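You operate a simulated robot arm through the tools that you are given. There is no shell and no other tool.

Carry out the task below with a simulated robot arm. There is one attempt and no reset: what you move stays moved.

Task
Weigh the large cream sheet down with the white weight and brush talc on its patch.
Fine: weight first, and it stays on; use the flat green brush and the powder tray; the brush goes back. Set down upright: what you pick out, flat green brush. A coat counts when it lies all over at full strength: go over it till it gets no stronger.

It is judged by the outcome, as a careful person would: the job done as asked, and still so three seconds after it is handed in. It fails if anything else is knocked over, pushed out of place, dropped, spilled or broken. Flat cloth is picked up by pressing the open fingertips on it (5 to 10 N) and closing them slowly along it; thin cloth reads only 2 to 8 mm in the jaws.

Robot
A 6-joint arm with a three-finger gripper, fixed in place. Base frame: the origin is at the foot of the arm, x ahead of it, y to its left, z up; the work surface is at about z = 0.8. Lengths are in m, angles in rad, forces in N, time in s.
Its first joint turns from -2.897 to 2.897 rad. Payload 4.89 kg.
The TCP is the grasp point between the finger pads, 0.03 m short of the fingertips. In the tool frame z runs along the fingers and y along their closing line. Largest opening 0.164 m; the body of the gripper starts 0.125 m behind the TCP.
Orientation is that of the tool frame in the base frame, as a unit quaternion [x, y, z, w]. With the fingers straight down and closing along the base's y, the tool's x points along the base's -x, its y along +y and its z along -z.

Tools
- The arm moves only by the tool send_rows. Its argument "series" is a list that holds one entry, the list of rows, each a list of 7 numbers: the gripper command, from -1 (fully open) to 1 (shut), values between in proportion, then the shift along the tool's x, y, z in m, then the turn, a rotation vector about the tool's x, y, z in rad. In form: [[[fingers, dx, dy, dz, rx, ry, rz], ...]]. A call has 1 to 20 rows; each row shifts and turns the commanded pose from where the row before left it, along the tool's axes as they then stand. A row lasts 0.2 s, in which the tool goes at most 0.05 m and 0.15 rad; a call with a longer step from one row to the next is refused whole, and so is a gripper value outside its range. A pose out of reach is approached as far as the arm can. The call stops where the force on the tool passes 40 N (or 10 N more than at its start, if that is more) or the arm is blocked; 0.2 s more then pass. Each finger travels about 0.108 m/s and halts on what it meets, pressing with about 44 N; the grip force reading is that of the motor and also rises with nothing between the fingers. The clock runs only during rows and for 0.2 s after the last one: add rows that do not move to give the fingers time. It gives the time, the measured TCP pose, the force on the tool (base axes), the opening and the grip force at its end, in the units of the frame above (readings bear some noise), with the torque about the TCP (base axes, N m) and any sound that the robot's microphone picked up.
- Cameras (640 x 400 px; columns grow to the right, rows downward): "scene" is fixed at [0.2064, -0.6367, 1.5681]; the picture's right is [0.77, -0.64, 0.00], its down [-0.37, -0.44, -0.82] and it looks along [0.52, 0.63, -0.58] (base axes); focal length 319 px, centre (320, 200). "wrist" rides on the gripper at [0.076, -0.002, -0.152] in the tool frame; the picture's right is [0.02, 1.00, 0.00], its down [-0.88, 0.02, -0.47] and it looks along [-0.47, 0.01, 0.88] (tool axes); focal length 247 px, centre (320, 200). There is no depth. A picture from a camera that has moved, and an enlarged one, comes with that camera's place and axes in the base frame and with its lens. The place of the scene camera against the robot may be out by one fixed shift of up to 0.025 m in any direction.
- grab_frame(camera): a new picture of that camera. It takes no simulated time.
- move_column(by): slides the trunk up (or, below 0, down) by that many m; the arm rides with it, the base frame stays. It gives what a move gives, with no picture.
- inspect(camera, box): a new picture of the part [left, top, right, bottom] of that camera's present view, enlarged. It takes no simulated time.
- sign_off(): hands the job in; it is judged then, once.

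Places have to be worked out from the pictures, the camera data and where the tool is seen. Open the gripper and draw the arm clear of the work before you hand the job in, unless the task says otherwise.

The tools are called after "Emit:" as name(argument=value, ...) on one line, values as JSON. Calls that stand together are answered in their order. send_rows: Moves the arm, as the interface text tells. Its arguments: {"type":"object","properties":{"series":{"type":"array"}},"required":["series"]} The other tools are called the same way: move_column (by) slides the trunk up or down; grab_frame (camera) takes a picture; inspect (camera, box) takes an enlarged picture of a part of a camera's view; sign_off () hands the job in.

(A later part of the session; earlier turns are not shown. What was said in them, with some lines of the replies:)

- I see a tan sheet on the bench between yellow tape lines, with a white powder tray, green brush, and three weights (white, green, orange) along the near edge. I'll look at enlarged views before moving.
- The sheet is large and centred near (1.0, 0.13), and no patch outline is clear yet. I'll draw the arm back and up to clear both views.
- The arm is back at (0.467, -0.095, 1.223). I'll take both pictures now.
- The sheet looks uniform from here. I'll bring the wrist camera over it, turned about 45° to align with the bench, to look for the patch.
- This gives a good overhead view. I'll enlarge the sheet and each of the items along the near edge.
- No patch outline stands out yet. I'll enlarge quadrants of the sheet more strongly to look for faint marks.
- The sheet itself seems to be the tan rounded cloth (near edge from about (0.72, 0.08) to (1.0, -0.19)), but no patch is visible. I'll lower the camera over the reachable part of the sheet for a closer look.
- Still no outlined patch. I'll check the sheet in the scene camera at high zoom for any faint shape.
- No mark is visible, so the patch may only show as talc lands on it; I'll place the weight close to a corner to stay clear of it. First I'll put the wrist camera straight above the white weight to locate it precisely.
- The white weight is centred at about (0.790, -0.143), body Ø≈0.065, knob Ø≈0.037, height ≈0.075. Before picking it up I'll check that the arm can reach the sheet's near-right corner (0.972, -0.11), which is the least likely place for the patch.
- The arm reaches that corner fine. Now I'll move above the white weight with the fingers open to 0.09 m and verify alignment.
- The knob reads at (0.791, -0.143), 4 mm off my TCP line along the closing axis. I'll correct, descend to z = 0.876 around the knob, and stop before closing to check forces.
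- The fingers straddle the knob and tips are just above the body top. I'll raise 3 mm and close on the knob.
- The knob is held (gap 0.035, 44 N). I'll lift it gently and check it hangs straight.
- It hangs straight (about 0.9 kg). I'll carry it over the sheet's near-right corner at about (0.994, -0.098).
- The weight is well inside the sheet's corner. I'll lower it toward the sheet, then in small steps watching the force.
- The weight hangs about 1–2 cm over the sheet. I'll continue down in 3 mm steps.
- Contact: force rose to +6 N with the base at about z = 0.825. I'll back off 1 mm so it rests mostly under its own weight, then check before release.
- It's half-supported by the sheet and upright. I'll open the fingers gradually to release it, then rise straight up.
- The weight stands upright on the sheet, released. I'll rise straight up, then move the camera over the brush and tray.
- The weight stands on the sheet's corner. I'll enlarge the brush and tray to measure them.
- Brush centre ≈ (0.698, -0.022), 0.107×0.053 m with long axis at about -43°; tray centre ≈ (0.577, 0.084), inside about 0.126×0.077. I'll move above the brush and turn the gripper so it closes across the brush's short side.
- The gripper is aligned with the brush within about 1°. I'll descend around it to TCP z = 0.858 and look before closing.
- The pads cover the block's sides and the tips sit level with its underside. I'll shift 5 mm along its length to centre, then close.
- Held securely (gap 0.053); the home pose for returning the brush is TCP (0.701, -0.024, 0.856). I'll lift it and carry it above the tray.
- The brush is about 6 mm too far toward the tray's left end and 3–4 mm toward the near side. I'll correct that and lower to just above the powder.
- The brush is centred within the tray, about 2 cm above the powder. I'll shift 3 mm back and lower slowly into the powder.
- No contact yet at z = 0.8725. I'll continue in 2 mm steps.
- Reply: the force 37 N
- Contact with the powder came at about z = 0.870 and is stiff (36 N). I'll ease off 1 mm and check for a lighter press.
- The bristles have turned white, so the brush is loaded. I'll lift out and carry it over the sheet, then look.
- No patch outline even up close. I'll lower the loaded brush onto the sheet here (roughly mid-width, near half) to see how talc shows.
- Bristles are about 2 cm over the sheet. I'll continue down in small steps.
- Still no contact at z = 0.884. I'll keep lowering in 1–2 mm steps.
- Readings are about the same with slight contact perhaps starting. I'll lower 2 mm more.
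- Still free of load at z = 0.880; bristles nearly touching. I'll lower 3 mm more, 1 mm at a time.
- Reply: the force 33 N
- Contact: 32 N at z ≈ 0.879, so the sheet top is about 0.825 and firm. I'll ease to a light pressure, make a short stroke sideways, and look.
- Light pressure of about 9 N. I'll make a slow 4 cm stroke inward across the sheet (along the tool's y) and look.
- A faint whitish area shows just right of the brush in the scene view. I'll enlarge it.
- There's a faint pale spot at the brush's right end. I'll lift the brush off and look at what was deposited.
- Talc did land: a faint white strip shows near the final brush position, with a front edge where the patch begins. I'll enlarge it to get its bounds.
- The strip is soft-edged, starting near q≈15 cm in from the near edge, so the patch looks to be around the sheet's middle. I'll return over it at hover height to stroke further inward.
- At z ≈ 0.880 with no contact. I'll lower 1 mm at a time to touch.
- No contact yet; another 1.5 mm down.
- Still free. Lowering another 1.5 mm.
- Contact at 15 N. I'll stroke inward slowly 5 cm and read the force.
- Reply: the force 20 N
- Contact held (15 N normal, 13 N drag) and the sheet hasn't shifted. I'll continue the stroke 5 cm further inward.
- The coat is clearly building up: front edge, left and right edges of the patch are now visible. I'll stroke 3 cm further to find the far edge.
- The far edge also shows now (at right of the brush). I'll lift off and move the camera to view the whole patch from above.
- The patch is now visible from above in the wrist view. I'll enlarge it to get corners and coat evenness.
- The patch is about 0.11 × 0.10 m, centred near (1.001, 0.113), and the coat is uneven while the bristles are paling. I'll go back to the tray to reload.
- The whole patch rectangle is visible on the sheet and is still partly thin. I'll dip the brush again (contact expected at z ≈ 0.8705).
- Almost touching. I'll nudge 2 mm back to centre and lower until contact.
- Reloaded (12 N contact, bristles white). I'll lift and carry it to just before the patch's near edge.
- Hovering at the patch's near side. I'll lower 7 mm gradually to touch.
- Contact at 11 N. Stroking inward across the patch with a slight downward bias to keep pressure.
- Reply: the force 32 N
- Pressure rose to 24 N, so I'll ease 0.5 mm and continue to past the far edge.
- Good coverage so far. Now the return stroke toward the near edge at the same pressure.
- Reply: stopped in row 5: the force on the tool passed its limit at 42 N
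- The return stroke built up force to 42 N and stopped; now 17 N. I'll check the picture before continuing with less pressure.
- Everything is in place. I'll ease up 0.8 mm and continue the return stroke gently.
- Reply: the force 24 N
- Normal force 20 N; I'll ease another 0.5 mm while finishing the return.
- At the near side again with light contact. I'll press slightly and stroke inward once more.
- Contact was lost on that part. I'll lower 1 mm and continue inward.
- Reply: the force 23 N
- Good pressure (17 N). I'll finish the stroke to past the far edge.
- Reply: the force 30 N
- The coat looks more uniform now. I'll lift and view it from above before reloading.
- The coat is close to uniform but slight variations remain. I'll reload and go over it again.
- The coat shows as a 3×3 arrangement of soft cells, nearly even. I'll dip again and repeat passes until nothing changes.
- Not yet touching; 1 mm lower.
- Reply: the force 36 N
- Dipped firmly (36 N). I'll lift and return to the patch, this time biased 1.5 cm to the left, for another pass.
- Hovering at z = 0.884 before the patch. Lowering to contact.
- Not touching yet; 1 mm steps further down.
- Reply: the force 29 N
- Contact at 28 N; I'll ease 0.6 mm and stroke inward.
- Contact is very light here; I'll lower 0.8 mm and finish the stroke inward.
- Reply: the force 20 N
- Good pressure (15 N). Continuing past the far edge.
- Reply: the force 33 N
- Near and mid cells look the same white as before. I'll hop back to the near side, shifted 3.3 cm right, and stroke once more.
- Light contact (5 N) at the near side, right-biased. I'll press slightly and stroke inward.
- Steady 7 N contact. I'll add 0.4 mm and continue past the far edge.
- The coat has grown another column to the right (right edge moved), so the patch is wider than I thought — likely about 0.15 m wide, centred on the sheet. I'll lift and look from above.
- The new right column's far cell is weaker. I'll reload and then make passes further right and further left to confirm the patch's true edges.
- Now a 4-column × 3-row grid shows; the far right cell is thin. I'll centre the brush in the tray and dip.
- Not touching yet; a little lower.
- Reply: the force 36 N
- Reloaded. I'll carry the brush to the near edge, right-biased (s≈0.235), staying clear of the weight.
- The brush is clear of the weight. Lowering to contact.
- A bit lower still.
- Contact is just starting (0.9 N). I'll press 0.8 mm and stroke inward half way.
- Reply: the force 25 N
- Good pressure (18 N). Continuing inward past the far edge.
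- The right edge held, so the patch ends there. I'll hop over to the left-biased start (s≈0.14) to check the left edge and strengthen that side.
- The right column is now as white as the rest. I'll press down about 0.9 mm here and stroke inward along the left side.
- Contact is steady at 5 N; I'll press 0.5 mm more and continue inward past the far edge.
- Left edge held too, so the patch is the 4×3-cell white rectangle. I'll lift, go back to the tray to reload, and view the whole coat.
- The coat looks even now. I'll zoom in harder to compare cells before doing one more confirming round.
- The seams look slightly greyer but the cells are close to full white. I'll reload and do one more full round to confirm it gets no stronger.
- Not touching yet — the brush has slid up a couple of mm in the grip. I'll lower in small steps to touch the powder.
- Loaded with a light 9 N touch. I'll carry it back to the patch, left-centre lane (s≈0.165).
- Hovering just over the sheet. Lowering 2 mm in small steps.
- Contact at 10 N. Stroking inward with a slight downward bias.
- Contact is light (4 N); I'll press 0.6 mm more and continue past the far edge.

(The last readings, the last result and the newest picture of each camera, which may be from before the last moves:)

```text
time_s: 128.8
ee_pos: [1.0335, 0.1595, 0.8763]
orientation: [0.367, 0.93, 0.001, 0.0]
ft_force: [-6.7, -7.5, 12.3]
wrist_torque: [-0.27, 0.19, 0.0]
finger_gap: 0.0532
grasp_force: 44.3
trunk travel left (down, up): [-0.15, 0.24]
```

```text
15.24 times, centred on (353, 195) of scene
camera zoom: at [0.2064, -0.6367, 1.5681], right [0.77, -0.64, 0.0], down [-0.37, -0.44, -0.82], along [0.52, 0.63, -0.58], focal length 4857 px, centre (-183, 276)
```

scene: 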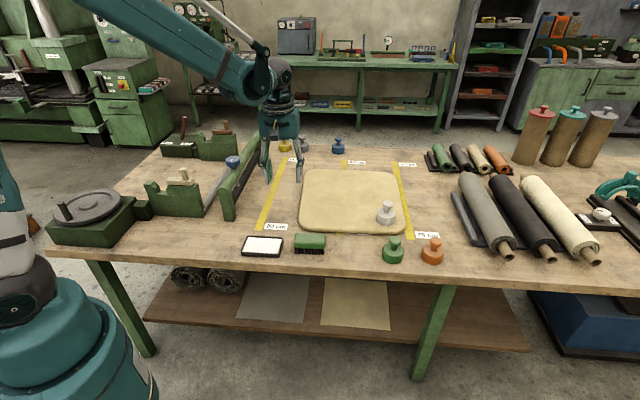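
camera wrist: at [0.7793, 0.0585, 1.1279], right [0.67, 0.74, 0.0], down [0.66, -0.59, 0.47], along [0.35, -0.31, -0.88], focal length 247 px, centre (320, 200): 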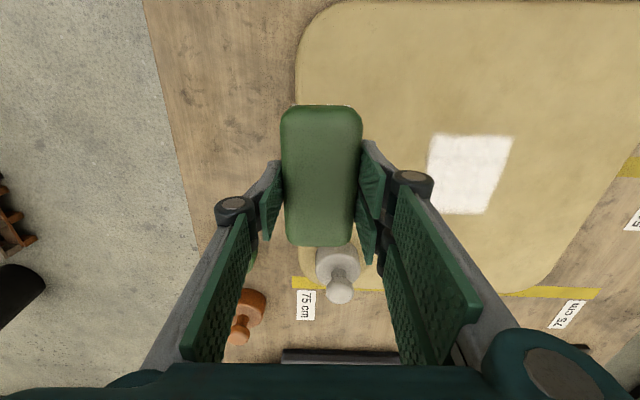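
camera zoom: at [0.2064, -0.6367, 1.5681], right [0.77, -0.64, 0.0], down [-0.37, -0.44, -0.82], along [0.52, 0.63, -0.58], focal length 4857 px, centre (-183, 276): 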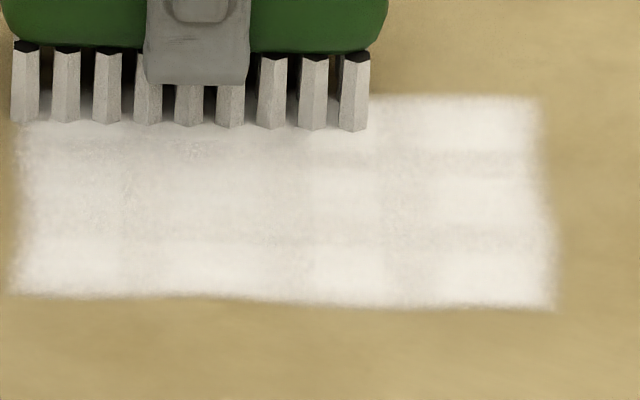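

Now the right lane: hop back to the near side at s≈0.215.

Emit:
send_rows(series=[[[1, 0, 0, -0.015, 0, 0, 0], [1, -0.0163, -0.0433, 0, 0, 0, 0], [1, -0.0163, -0.0433, 0, 0, 0, 0], [1, -0.0163, -0.0433, 0, 0, 0, 0], [1, 0, 0, 0, 0, 0, 0], [1, 0, 0, 0.01, 0, 0, 0], [1, 0, 0, 0.004, 0, 0, 0], [1, 0, 0, 0, 0, 0, 0]]])

```text
time_s: 130.6
ee_pos: [0.9808, 0.0307, 0.8754]
orientation: [0.367, 0.93, 0.001, 0.0]
ft_force: [0.3, -3.8, 15.6]
wrist_torque: [0.05, -0.1, 0.03]
finger_gap: 0.0532
grasp_force: 43.8
trunk travel left (down, up): [-0.15, 0.24]
```

Contact at 16 N in the right lane. Stroking inward.

Emit:
send_rows(series=[[[1, 0, 0.01, 0, 0, 0, 0], [1, 0, 0.01, 0, 0, 0, 0], [1, 0, 0.01, 0, 0, 0, 0], [1, 0, 0.01, 0, 0, 0, 0], [1, 0, 0.01, 0, 0, 0, 0], [1, 0, 0.01, 0, 0, 0, 0]]])

```text
time_s: 132.0
ee_pos: [1.0217, 0.0771, 0.8749]
orientation: [0.367, 0.93, 0.001, 0.001]
ft_force: [-0.8, 0.1, -0.7]
wrist_torque: [0.0, 0.01, -0.02]
finger_gap: 0.0532
grasp_force: 44.1
trunk travel left (down, up): [-0.15, 0.24]
```

Contact faded; I'll step back 2 cm, press 1 mm, and continue inward.

Emit:
send_rows(series=[[[1, 0, -0.03, 0.0005, 0, 0, 0], [1, 0, 0, 0.0006, 0, 0, 0], [1, 0, 0.01, 0, 0, 0, 0], [1, 0, 0.01, 0, 0, 0, 0], [1, 0, 0.01, 0, 0, 0, 0], [1, 0, 0.01, 0, 0, 0, 0]]])

```text
time_s: 133.4
ee_pos: [1.0279, 0.0837, 0.8761]
orientation: [0.368, 0.93, 0.001, 0.0]
ft_force: [-8.0, -5.6, 10.5]
wrist_torque: [-0.24, 0.29, 0.0]
finger_gap: 0.0534
grasp_force: 43.8
trunk travel left (down, up): [-0.15, 0.24]
```

Contact regained (10 N). Finishing the stroke past the far edge.

Emit:
send_rows(series=[[[1, 0, 0.01, 0.0001, 0, 0, 0], [1, 0, 0.01, 0.0001, 0, 0, 0], [1, 0, 0.01, 0, 0, 0, 0], [1, 0, 0.01, 0, 0, 0, 0], [1, 0, 0.01, 0, 0, 0, 0], [1, 0, 0.01, 0, 0, 0, 0], [1, 0, 0.005, 0, 0, 0, 0]]])

Emit:
inspect(camera="scene", box=[332, 184, 374, 206])

```text
time_s: 135.0
ee_pos: [1.0716, 0.129, 0.8761]
orientation: [0.367, 0.93, 0.001, 0.001]
ft_force: [-8.4, -10.6, 14.5]
wrist_torque: [-0.26, 0.31, 0.01]
finger_gap: 0.053
grasp_force: 44.4
trunk travel left (down, up): [-0.15, 0.24]
```

```text
15.24 times, centred on (353, 195) of scene
camera zoom: at [0.2064, -0.6367, 1.5681], right [0.77, -0.64, 0.0], down [-0.37, -0.44, -0.82], along [0.52, 0.63, -0.58], focal length 4857 px, centre (-183, 276)
```

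zoom: 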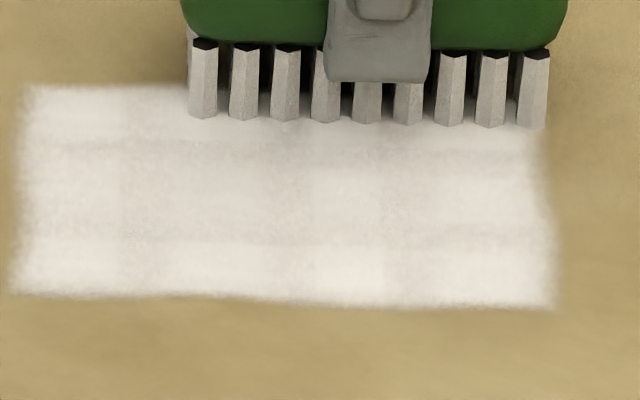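

The coat looks unchanged from the last round — it's at full strength. I'll lift and move to above the brush's home spot, then check the whole coat.

Emit:
send_rows(series=[[[1, 0, 0, -0.015, 0, 0, 0], [1, 0, 0, -0.03, 0, 0, 0], [1, 0, 0, -0.03, 0, 0, 0], [1, 0.01655, -0.03649, 0, 0, 0, 0], [1, 0.01655, -0.03649, 0, 0, 0, 0], [1, 0.01655, -0.03649, 0, 0, 0, 0], [1, 0.01655, -0.03649, 0, 0, 0, 0], [1, 0.01655, -0.03649, 0, 0, 0, 0], [1, 0.01655, -0.03649, 0, 0, 0, 0], [1, 0.01655, -0.03649, 0, 0, 0, 0], [1, 0.01655, -0.03649, 0, 0, 0, 0], [1, 0.01655, -0.03649, 0, 0, 0, 0], [1, 0.01655, -0.03649, 0, 0, 0, 0], [1, 0, 0, 0, 0, 0, 0], [1, 0, 0, 0, 0, 0, 0]]])

Emit:
inspect(camera="scene", box=[332, 184, 374, 206])

Emit:
inspect(camera="scene", box=[235, 165, 415, 265])

Emit:
grab_frame(camera="wrist")

```text
time_s: 138.2
ee_pos: [0.701, -0.022, 0.949]
orientation: [0.368, 0.93, 0.0, 0.0]
ft_force: [-0.9, 0.4, -1.3]
wrist_torque: [0.03, -0.05, 0.03]
finger_gap: 0.0534
grasp_force: 44.1
trunk travel left (down, up): [-0.15, 0.24]
```

```text
15.24 times, centred on (353, 195) of scene
camera zoom: at [0.2064, -0.6367, 1.5681], right [0.77, -0.64, 0.0], down [-0.37, -0.44, -0.82], along [0.52, 0.63, -0.58], focal length 4857 px, centre (-183, 276)
```

zoom: 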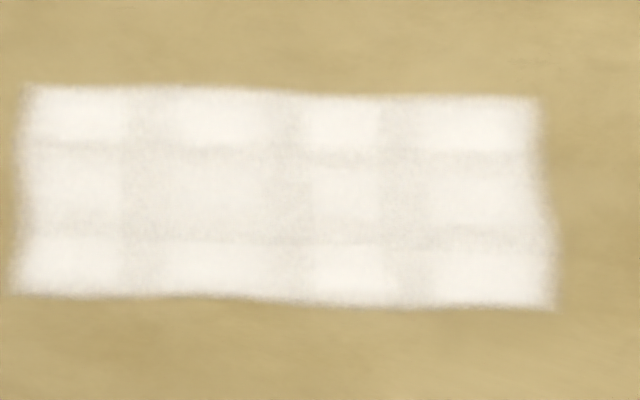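

```text
3.56 times, centred on (325, 215) of scene
camera zoom: at [0.2064, -0.6367, 1.5681], right [0.77, -0.64, 0.0], down [-0.37, -0.44, -0.82], along [0.52, 0.63, -0.58], focal length 1133 px, centre (302, 147)
```

zoom: 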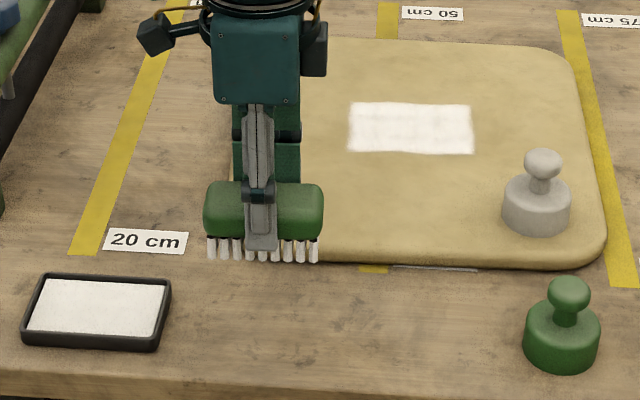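

```text
taken
camera wrist: at [0.6437, 0.0289, 1.1008], right [0.67, 0.75, 0.0], down [0.66, -0.59, 0.47], along [0.35, -0.31, -0.88], focal length 247 px, centre (320, 200)
```

wrist: 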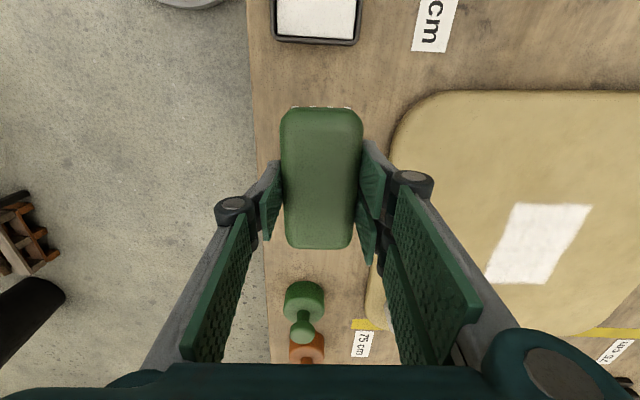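

The coat is identical to the previous round (no stronger), even over the full 4×3 grid, centred on the sheet. Now I'll return the brush to its home spot, descending carefully.

Emit:
send_rows(series=[[[1, -0.0016, -0.0013, 0.03, 0, 0, 0], [1, 0, 0, 0.03, 0, 0, 0], [1, 0, 0, 0.02, 0, 0, 0], [1, 0, 0, 0.01, 0, 0, 0], [1, 0, 0, 0, 0, 0, 0]]])

Emit:
inspect(camera="scene", box=[270, 205, 350, 265])

```text
time_s: 139.4
ee_pos: [0.7028, -0.0243, 0.8595]
orientation: [0.367, 0.93, 0.001, 0.001]
ft_force: [0.4, -0.6, -1.2]
wrist_torque: [0.0, 0.04, -0.01]
finger_gap: 0.0534
grasp_force: 43.9
trunk travel left (down, up): [-0.15, 0.24]
```

```text
6.67 times, centred on (310, 235) of scene
camera zoom: at [0.2064, -0.6367, 1.5681], right [0.77, -0.64, 0.0], down [-0.37, -0.44, -0.82], along [0.52, 0.63, -0.58], focal length 2125 px, centre (387, -33)
```

zoom: 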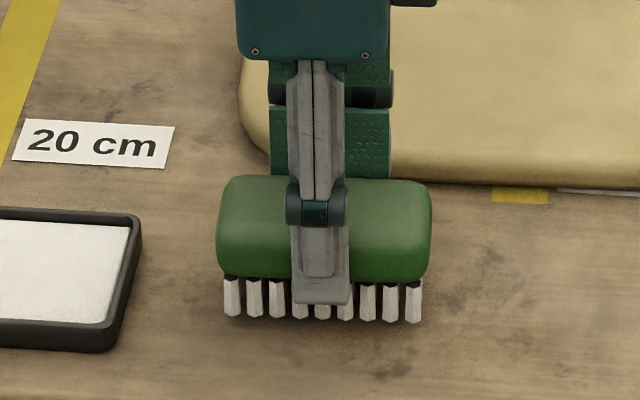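

The brush is about 2–3 mm right of its original outline. I'll correct that and lower in small steps to the bench.

Emit:
send_rows(series=[[[1, 0.0025, 0, 0.004, 0, 0, 0], [1, 0, 0, 0.002, 0, 0, 0], [1, 0, 0, 0.001, 0, 0, 0], [1, 0, 0, 0, 0, 0, 0]]])

```text
time_s: 140.4
ee_pos: [0.7015, -0.0227, 0.8525]
orientation: [0.367, 0.93, 0.001, 0.001]
ft_force: [-0.4, 0.7, -1.6]
wrist_torque: [-0.01, -0.01, 0.01]
finger_gap: 0.0533
grasp_force: 44.0
trunk travel left (down, up): [-0.15, 0.24]
```

No contact yet at z = 0.8525. Continuing in sub-millimetre steps.

Emit:
send_rows(series=[[[1, 0, 0, 0.0008, 0, 0, 0], [1, 0, 0, 0.0006, 0, 0, 0], [1, 0, 0, 0, 0, 0, 0]]])

```text
time_s: 141.2
ee_pos: [0.6999, -0.023, 0.8517]
orientation: [0.367, 0.93, 0.001, 0.0]
ft_force: [7.5, 3.0, 28.1]
wrist_torque: [0.4, -0.21, 0.01]
finger_gap: 0.0531
grasp_force: 44.1
trunk travel left (down, up): [-0.15, 0.24]
```

The brush stands on the bench (28 N). I'll ease off 1 mm, then open the fingers gently.

Emit:
send_rows(series=[[[1, 0, 0, -0.001, 0, 0, 0], [1, 0, 0, 0, 0, 0, 0]]])

Emit:
inspect(camera="scene", box=[270, 205, 350, 265])

```text
time_s: 141.8
ee_pos: [0.7006, -0.0246, 0.8513]
orientation: [0.368, 0.93, 0.001, 0.0]
ft_force: [4.9, 0.5, 13.1]
wrist_torque: [0.07, -0.49, 0.03]
finger_gap: 0.0533
grasp_force: 44.0
trunk travel left (down, up): [-0.15, 0.24]
```

```text
6.67 times, centred on (310, 235) of scene
camera zoom: at [0.2064, -0.6367, 1.5681], right [0.77, -0.64, 0.0], down [-0.37, -0.44, -0.82], along [0.52, 0.63, -0.58], focal length 2125 px, centre (387, -33)
```

zoom: 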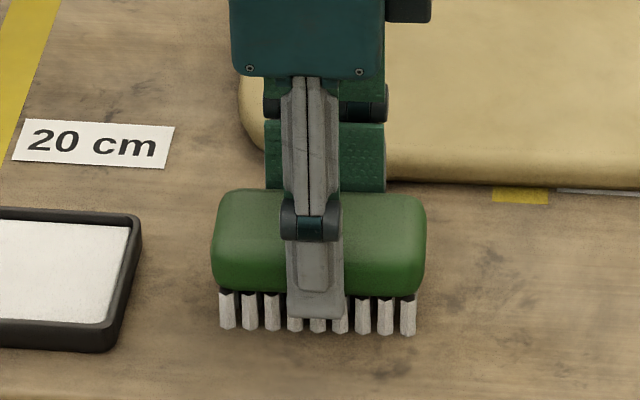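

The brush matches its original outline. Releasing now.

Emit:
send_rows(series=[[[0.32, 0, 0, -0.0005, 0, 0, 0], [0.25, 0, 0, 0, 0, 0, 0], [0.15, 0, 0, 0, 0, 0, 0], [0.05, 0, 0, 0, 0, 0, 0], [-0.1, 0, 0, 0, 0, 0, 0], [-0.1, 0, 0, 0, 0, 0, 0]]])

Emit:
inspect(camera="scene", box=[270, 205, 350, 265])

```text
time_s: 143.2
ee_pos: [0.701, -0.0237, 0.8528]
orientation: [0.368, 0.93, 0.001, 0.0]
ft_force: [0.2, 0.3, 0.0]
wrist_torque: [0.02, -0.02, 0.03]
finger_gap: 0.09
grasp_force: 0.0
trunk travel left (down, up): [-0.15, 0.24]
```

```text
6.67 times, centred on (310, 235) of scene
camera zoom: at [0.2064, -0.6367, 1.5681], right [0.77, -0.64, 0.0], down [-0.37, -0.44, -0.82], along [0.52, 0.63, -0.58], focal length 2125 px, centre (387, -33)
```

zoom: 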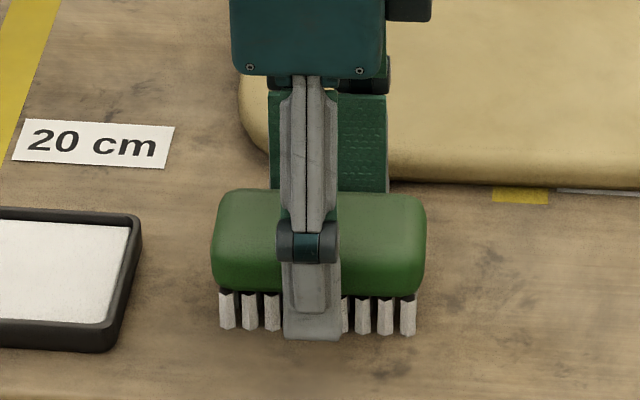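

Released and standing upright. I'll rise straight up and draw the arm back clear of the work.

Emit:
send_rows(series=[[[-0.1, 0, 0, -0.02, 0, 0, 0], [-0.1, 0, 0, -0.04, 0, 0, 0], [-0.1, 0, 0, -0.04, 0, 0, 0], [-0.1, 0, 0, -0.04, 0, 0, 0], [-0.1, 0, 0, -0.04, 0, 0, 0], [-0.3, 0.02, -0.025, -0.02, 0, 0, 0], [-0.5, 0.025, -0.03, -0.02, 0, 0, 0], [-0.7, 0.025, -0.03, -0.02, 0, 0, 0], [-0.9, 0.025, -0.03, -0.02, 0, 0, 0], [-1, 0.025, -0.03, -0.01, 0, 0, 0], [-1, 0, 0, 0, 0, 0, 0], [-1, 0, 0, 0, 0, 0, 0]]])

Emit:
grab_frame(camera="scene")

Emit:
inspect(camera="scene", box=[235, 155, 445, 275])

Emit:
grab_frame(camera="wrist")

```text
time_s: 145.8
ee_pos: [0.5142, -0.0488, 1.1226]
orientation: [0.367, 0.93, 0.0, 0.0]
ft_force: [-0.6, -0.1, 1.4]
wrist_torque: [0.03, -0.16, 0.0]
finger_gap: 0.1642
grasp_force: 0.1
trunk travel left (down, up): [-0.15, 0.24]
```

```text
taken
```

scene: 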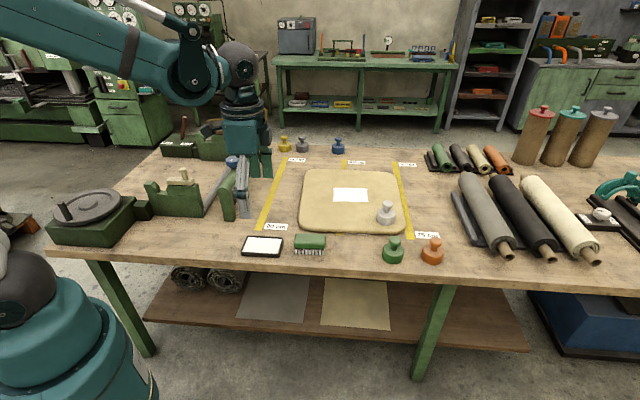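

```text
3.05 times, centred on (340, 215) of scene
camera zoom: at [0.2064, -0.6367, 1.5681], right [0.77, -0.64, 0.0], down [-0.37, -0.44, -0.82], along [0.52, 0.63, -0.58], focal length 972 px, centre (259, 154)
```

zoom: 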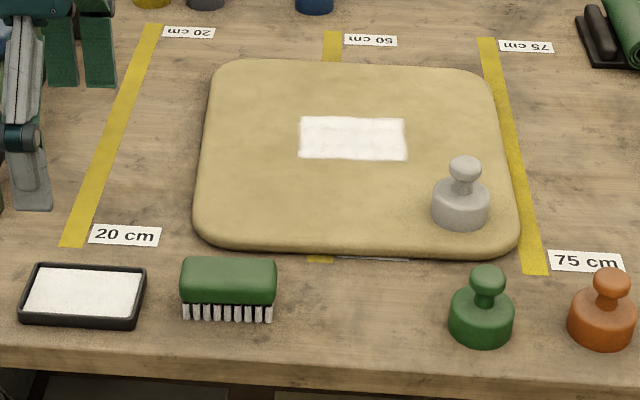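

```text
taken
camera wrist: at [0.4568, 0.0033, 1.2746], right [0.67, 0.75, 0.0], down [0.66, -0.59, 0.47], along [0.35, -0.31, -0.88], focal length 247 px, centre (320, 200)
```

wrist: 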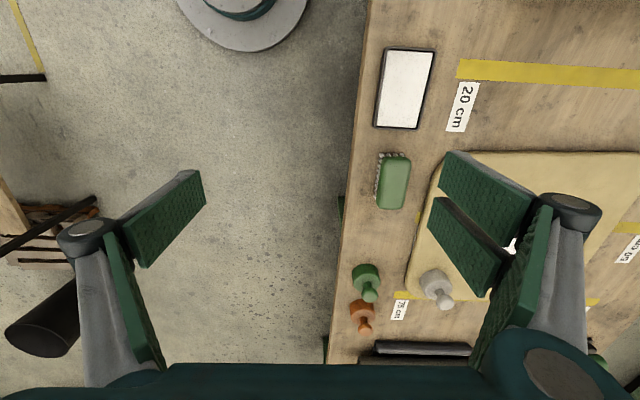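

Everything is in place: weight upright on the sheet, brush back upright, tray and other weights untouched. One last magnified look at the coat's right and left columns.

Emit:
inspect(camera="scene", box=[330, 182, 354, 206])

Emit:
inspect(camera="scene", box=[350, 182, 374, 206])

```text
16.00 times, centred on (342, 194) of scene
camera zoom: at [0.2064, -0.6367, 1.5681], right [0.77, -0.64, 0.0], down [-0.37, -0.44, -0.82], along [0.52, 0.63, -0.58], focal length 5100 px, centre (-32, 296)
```

zoom: 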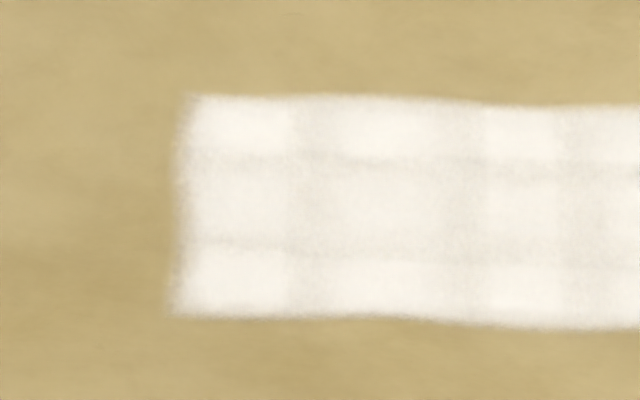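

```text
16.00 times, centred on (362, 194) of scene
camera zoom: at [0.2064, -0.6367, 1.5681], right [0.77, -0.64, 0.0], down [-0.37, -0.44, -0.82], along [0.52, 0.63, -0.58], focal length 5100 px, centre (-352, 296)
```

zoom: 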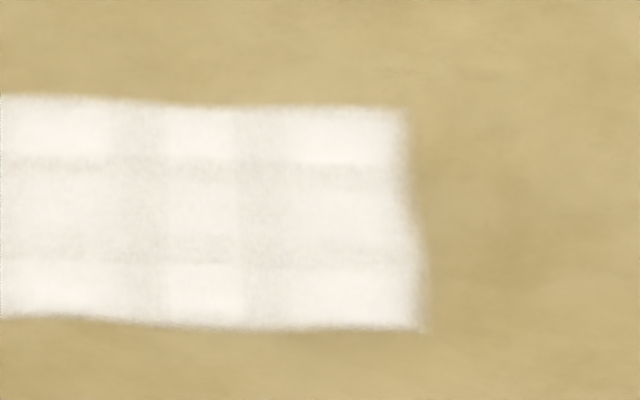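

The coat is equally white over the whole patch, and the patch is centred on the sheet with equal margins left and right. The arm is clear with the gripper open, so I'm handing in.

Emit:
sign_off()

```text
The job is handed in.
```

The cream sheet is weighed down and its patch is coated with talc; I've handed the job in.

- **Weight:** The white weight went on first. It is still standing upright on the sheet's near-right corner, off the patch.
- **Talc:** The patch had no visible outline, so I found its edges by brushing until the talc stopped spreading. It turned out to be about 0.15 × 0.10 m in the middle of the sheet. I reloaded the brush several times, and the last full round made the coat no whiter. Faint seams still show in a grid, and they did not change with more passes either.
- **Brush:** The flat green brush is back upright in its original spot. Its bristles are still white with talc.
- **Everything else:** The tray and the other weights look undisturbed, and the arm is clear with the gripper open. One brush stroke pressed harder than intended and stopped at 42 N, but the pictures showed nothing had moved.
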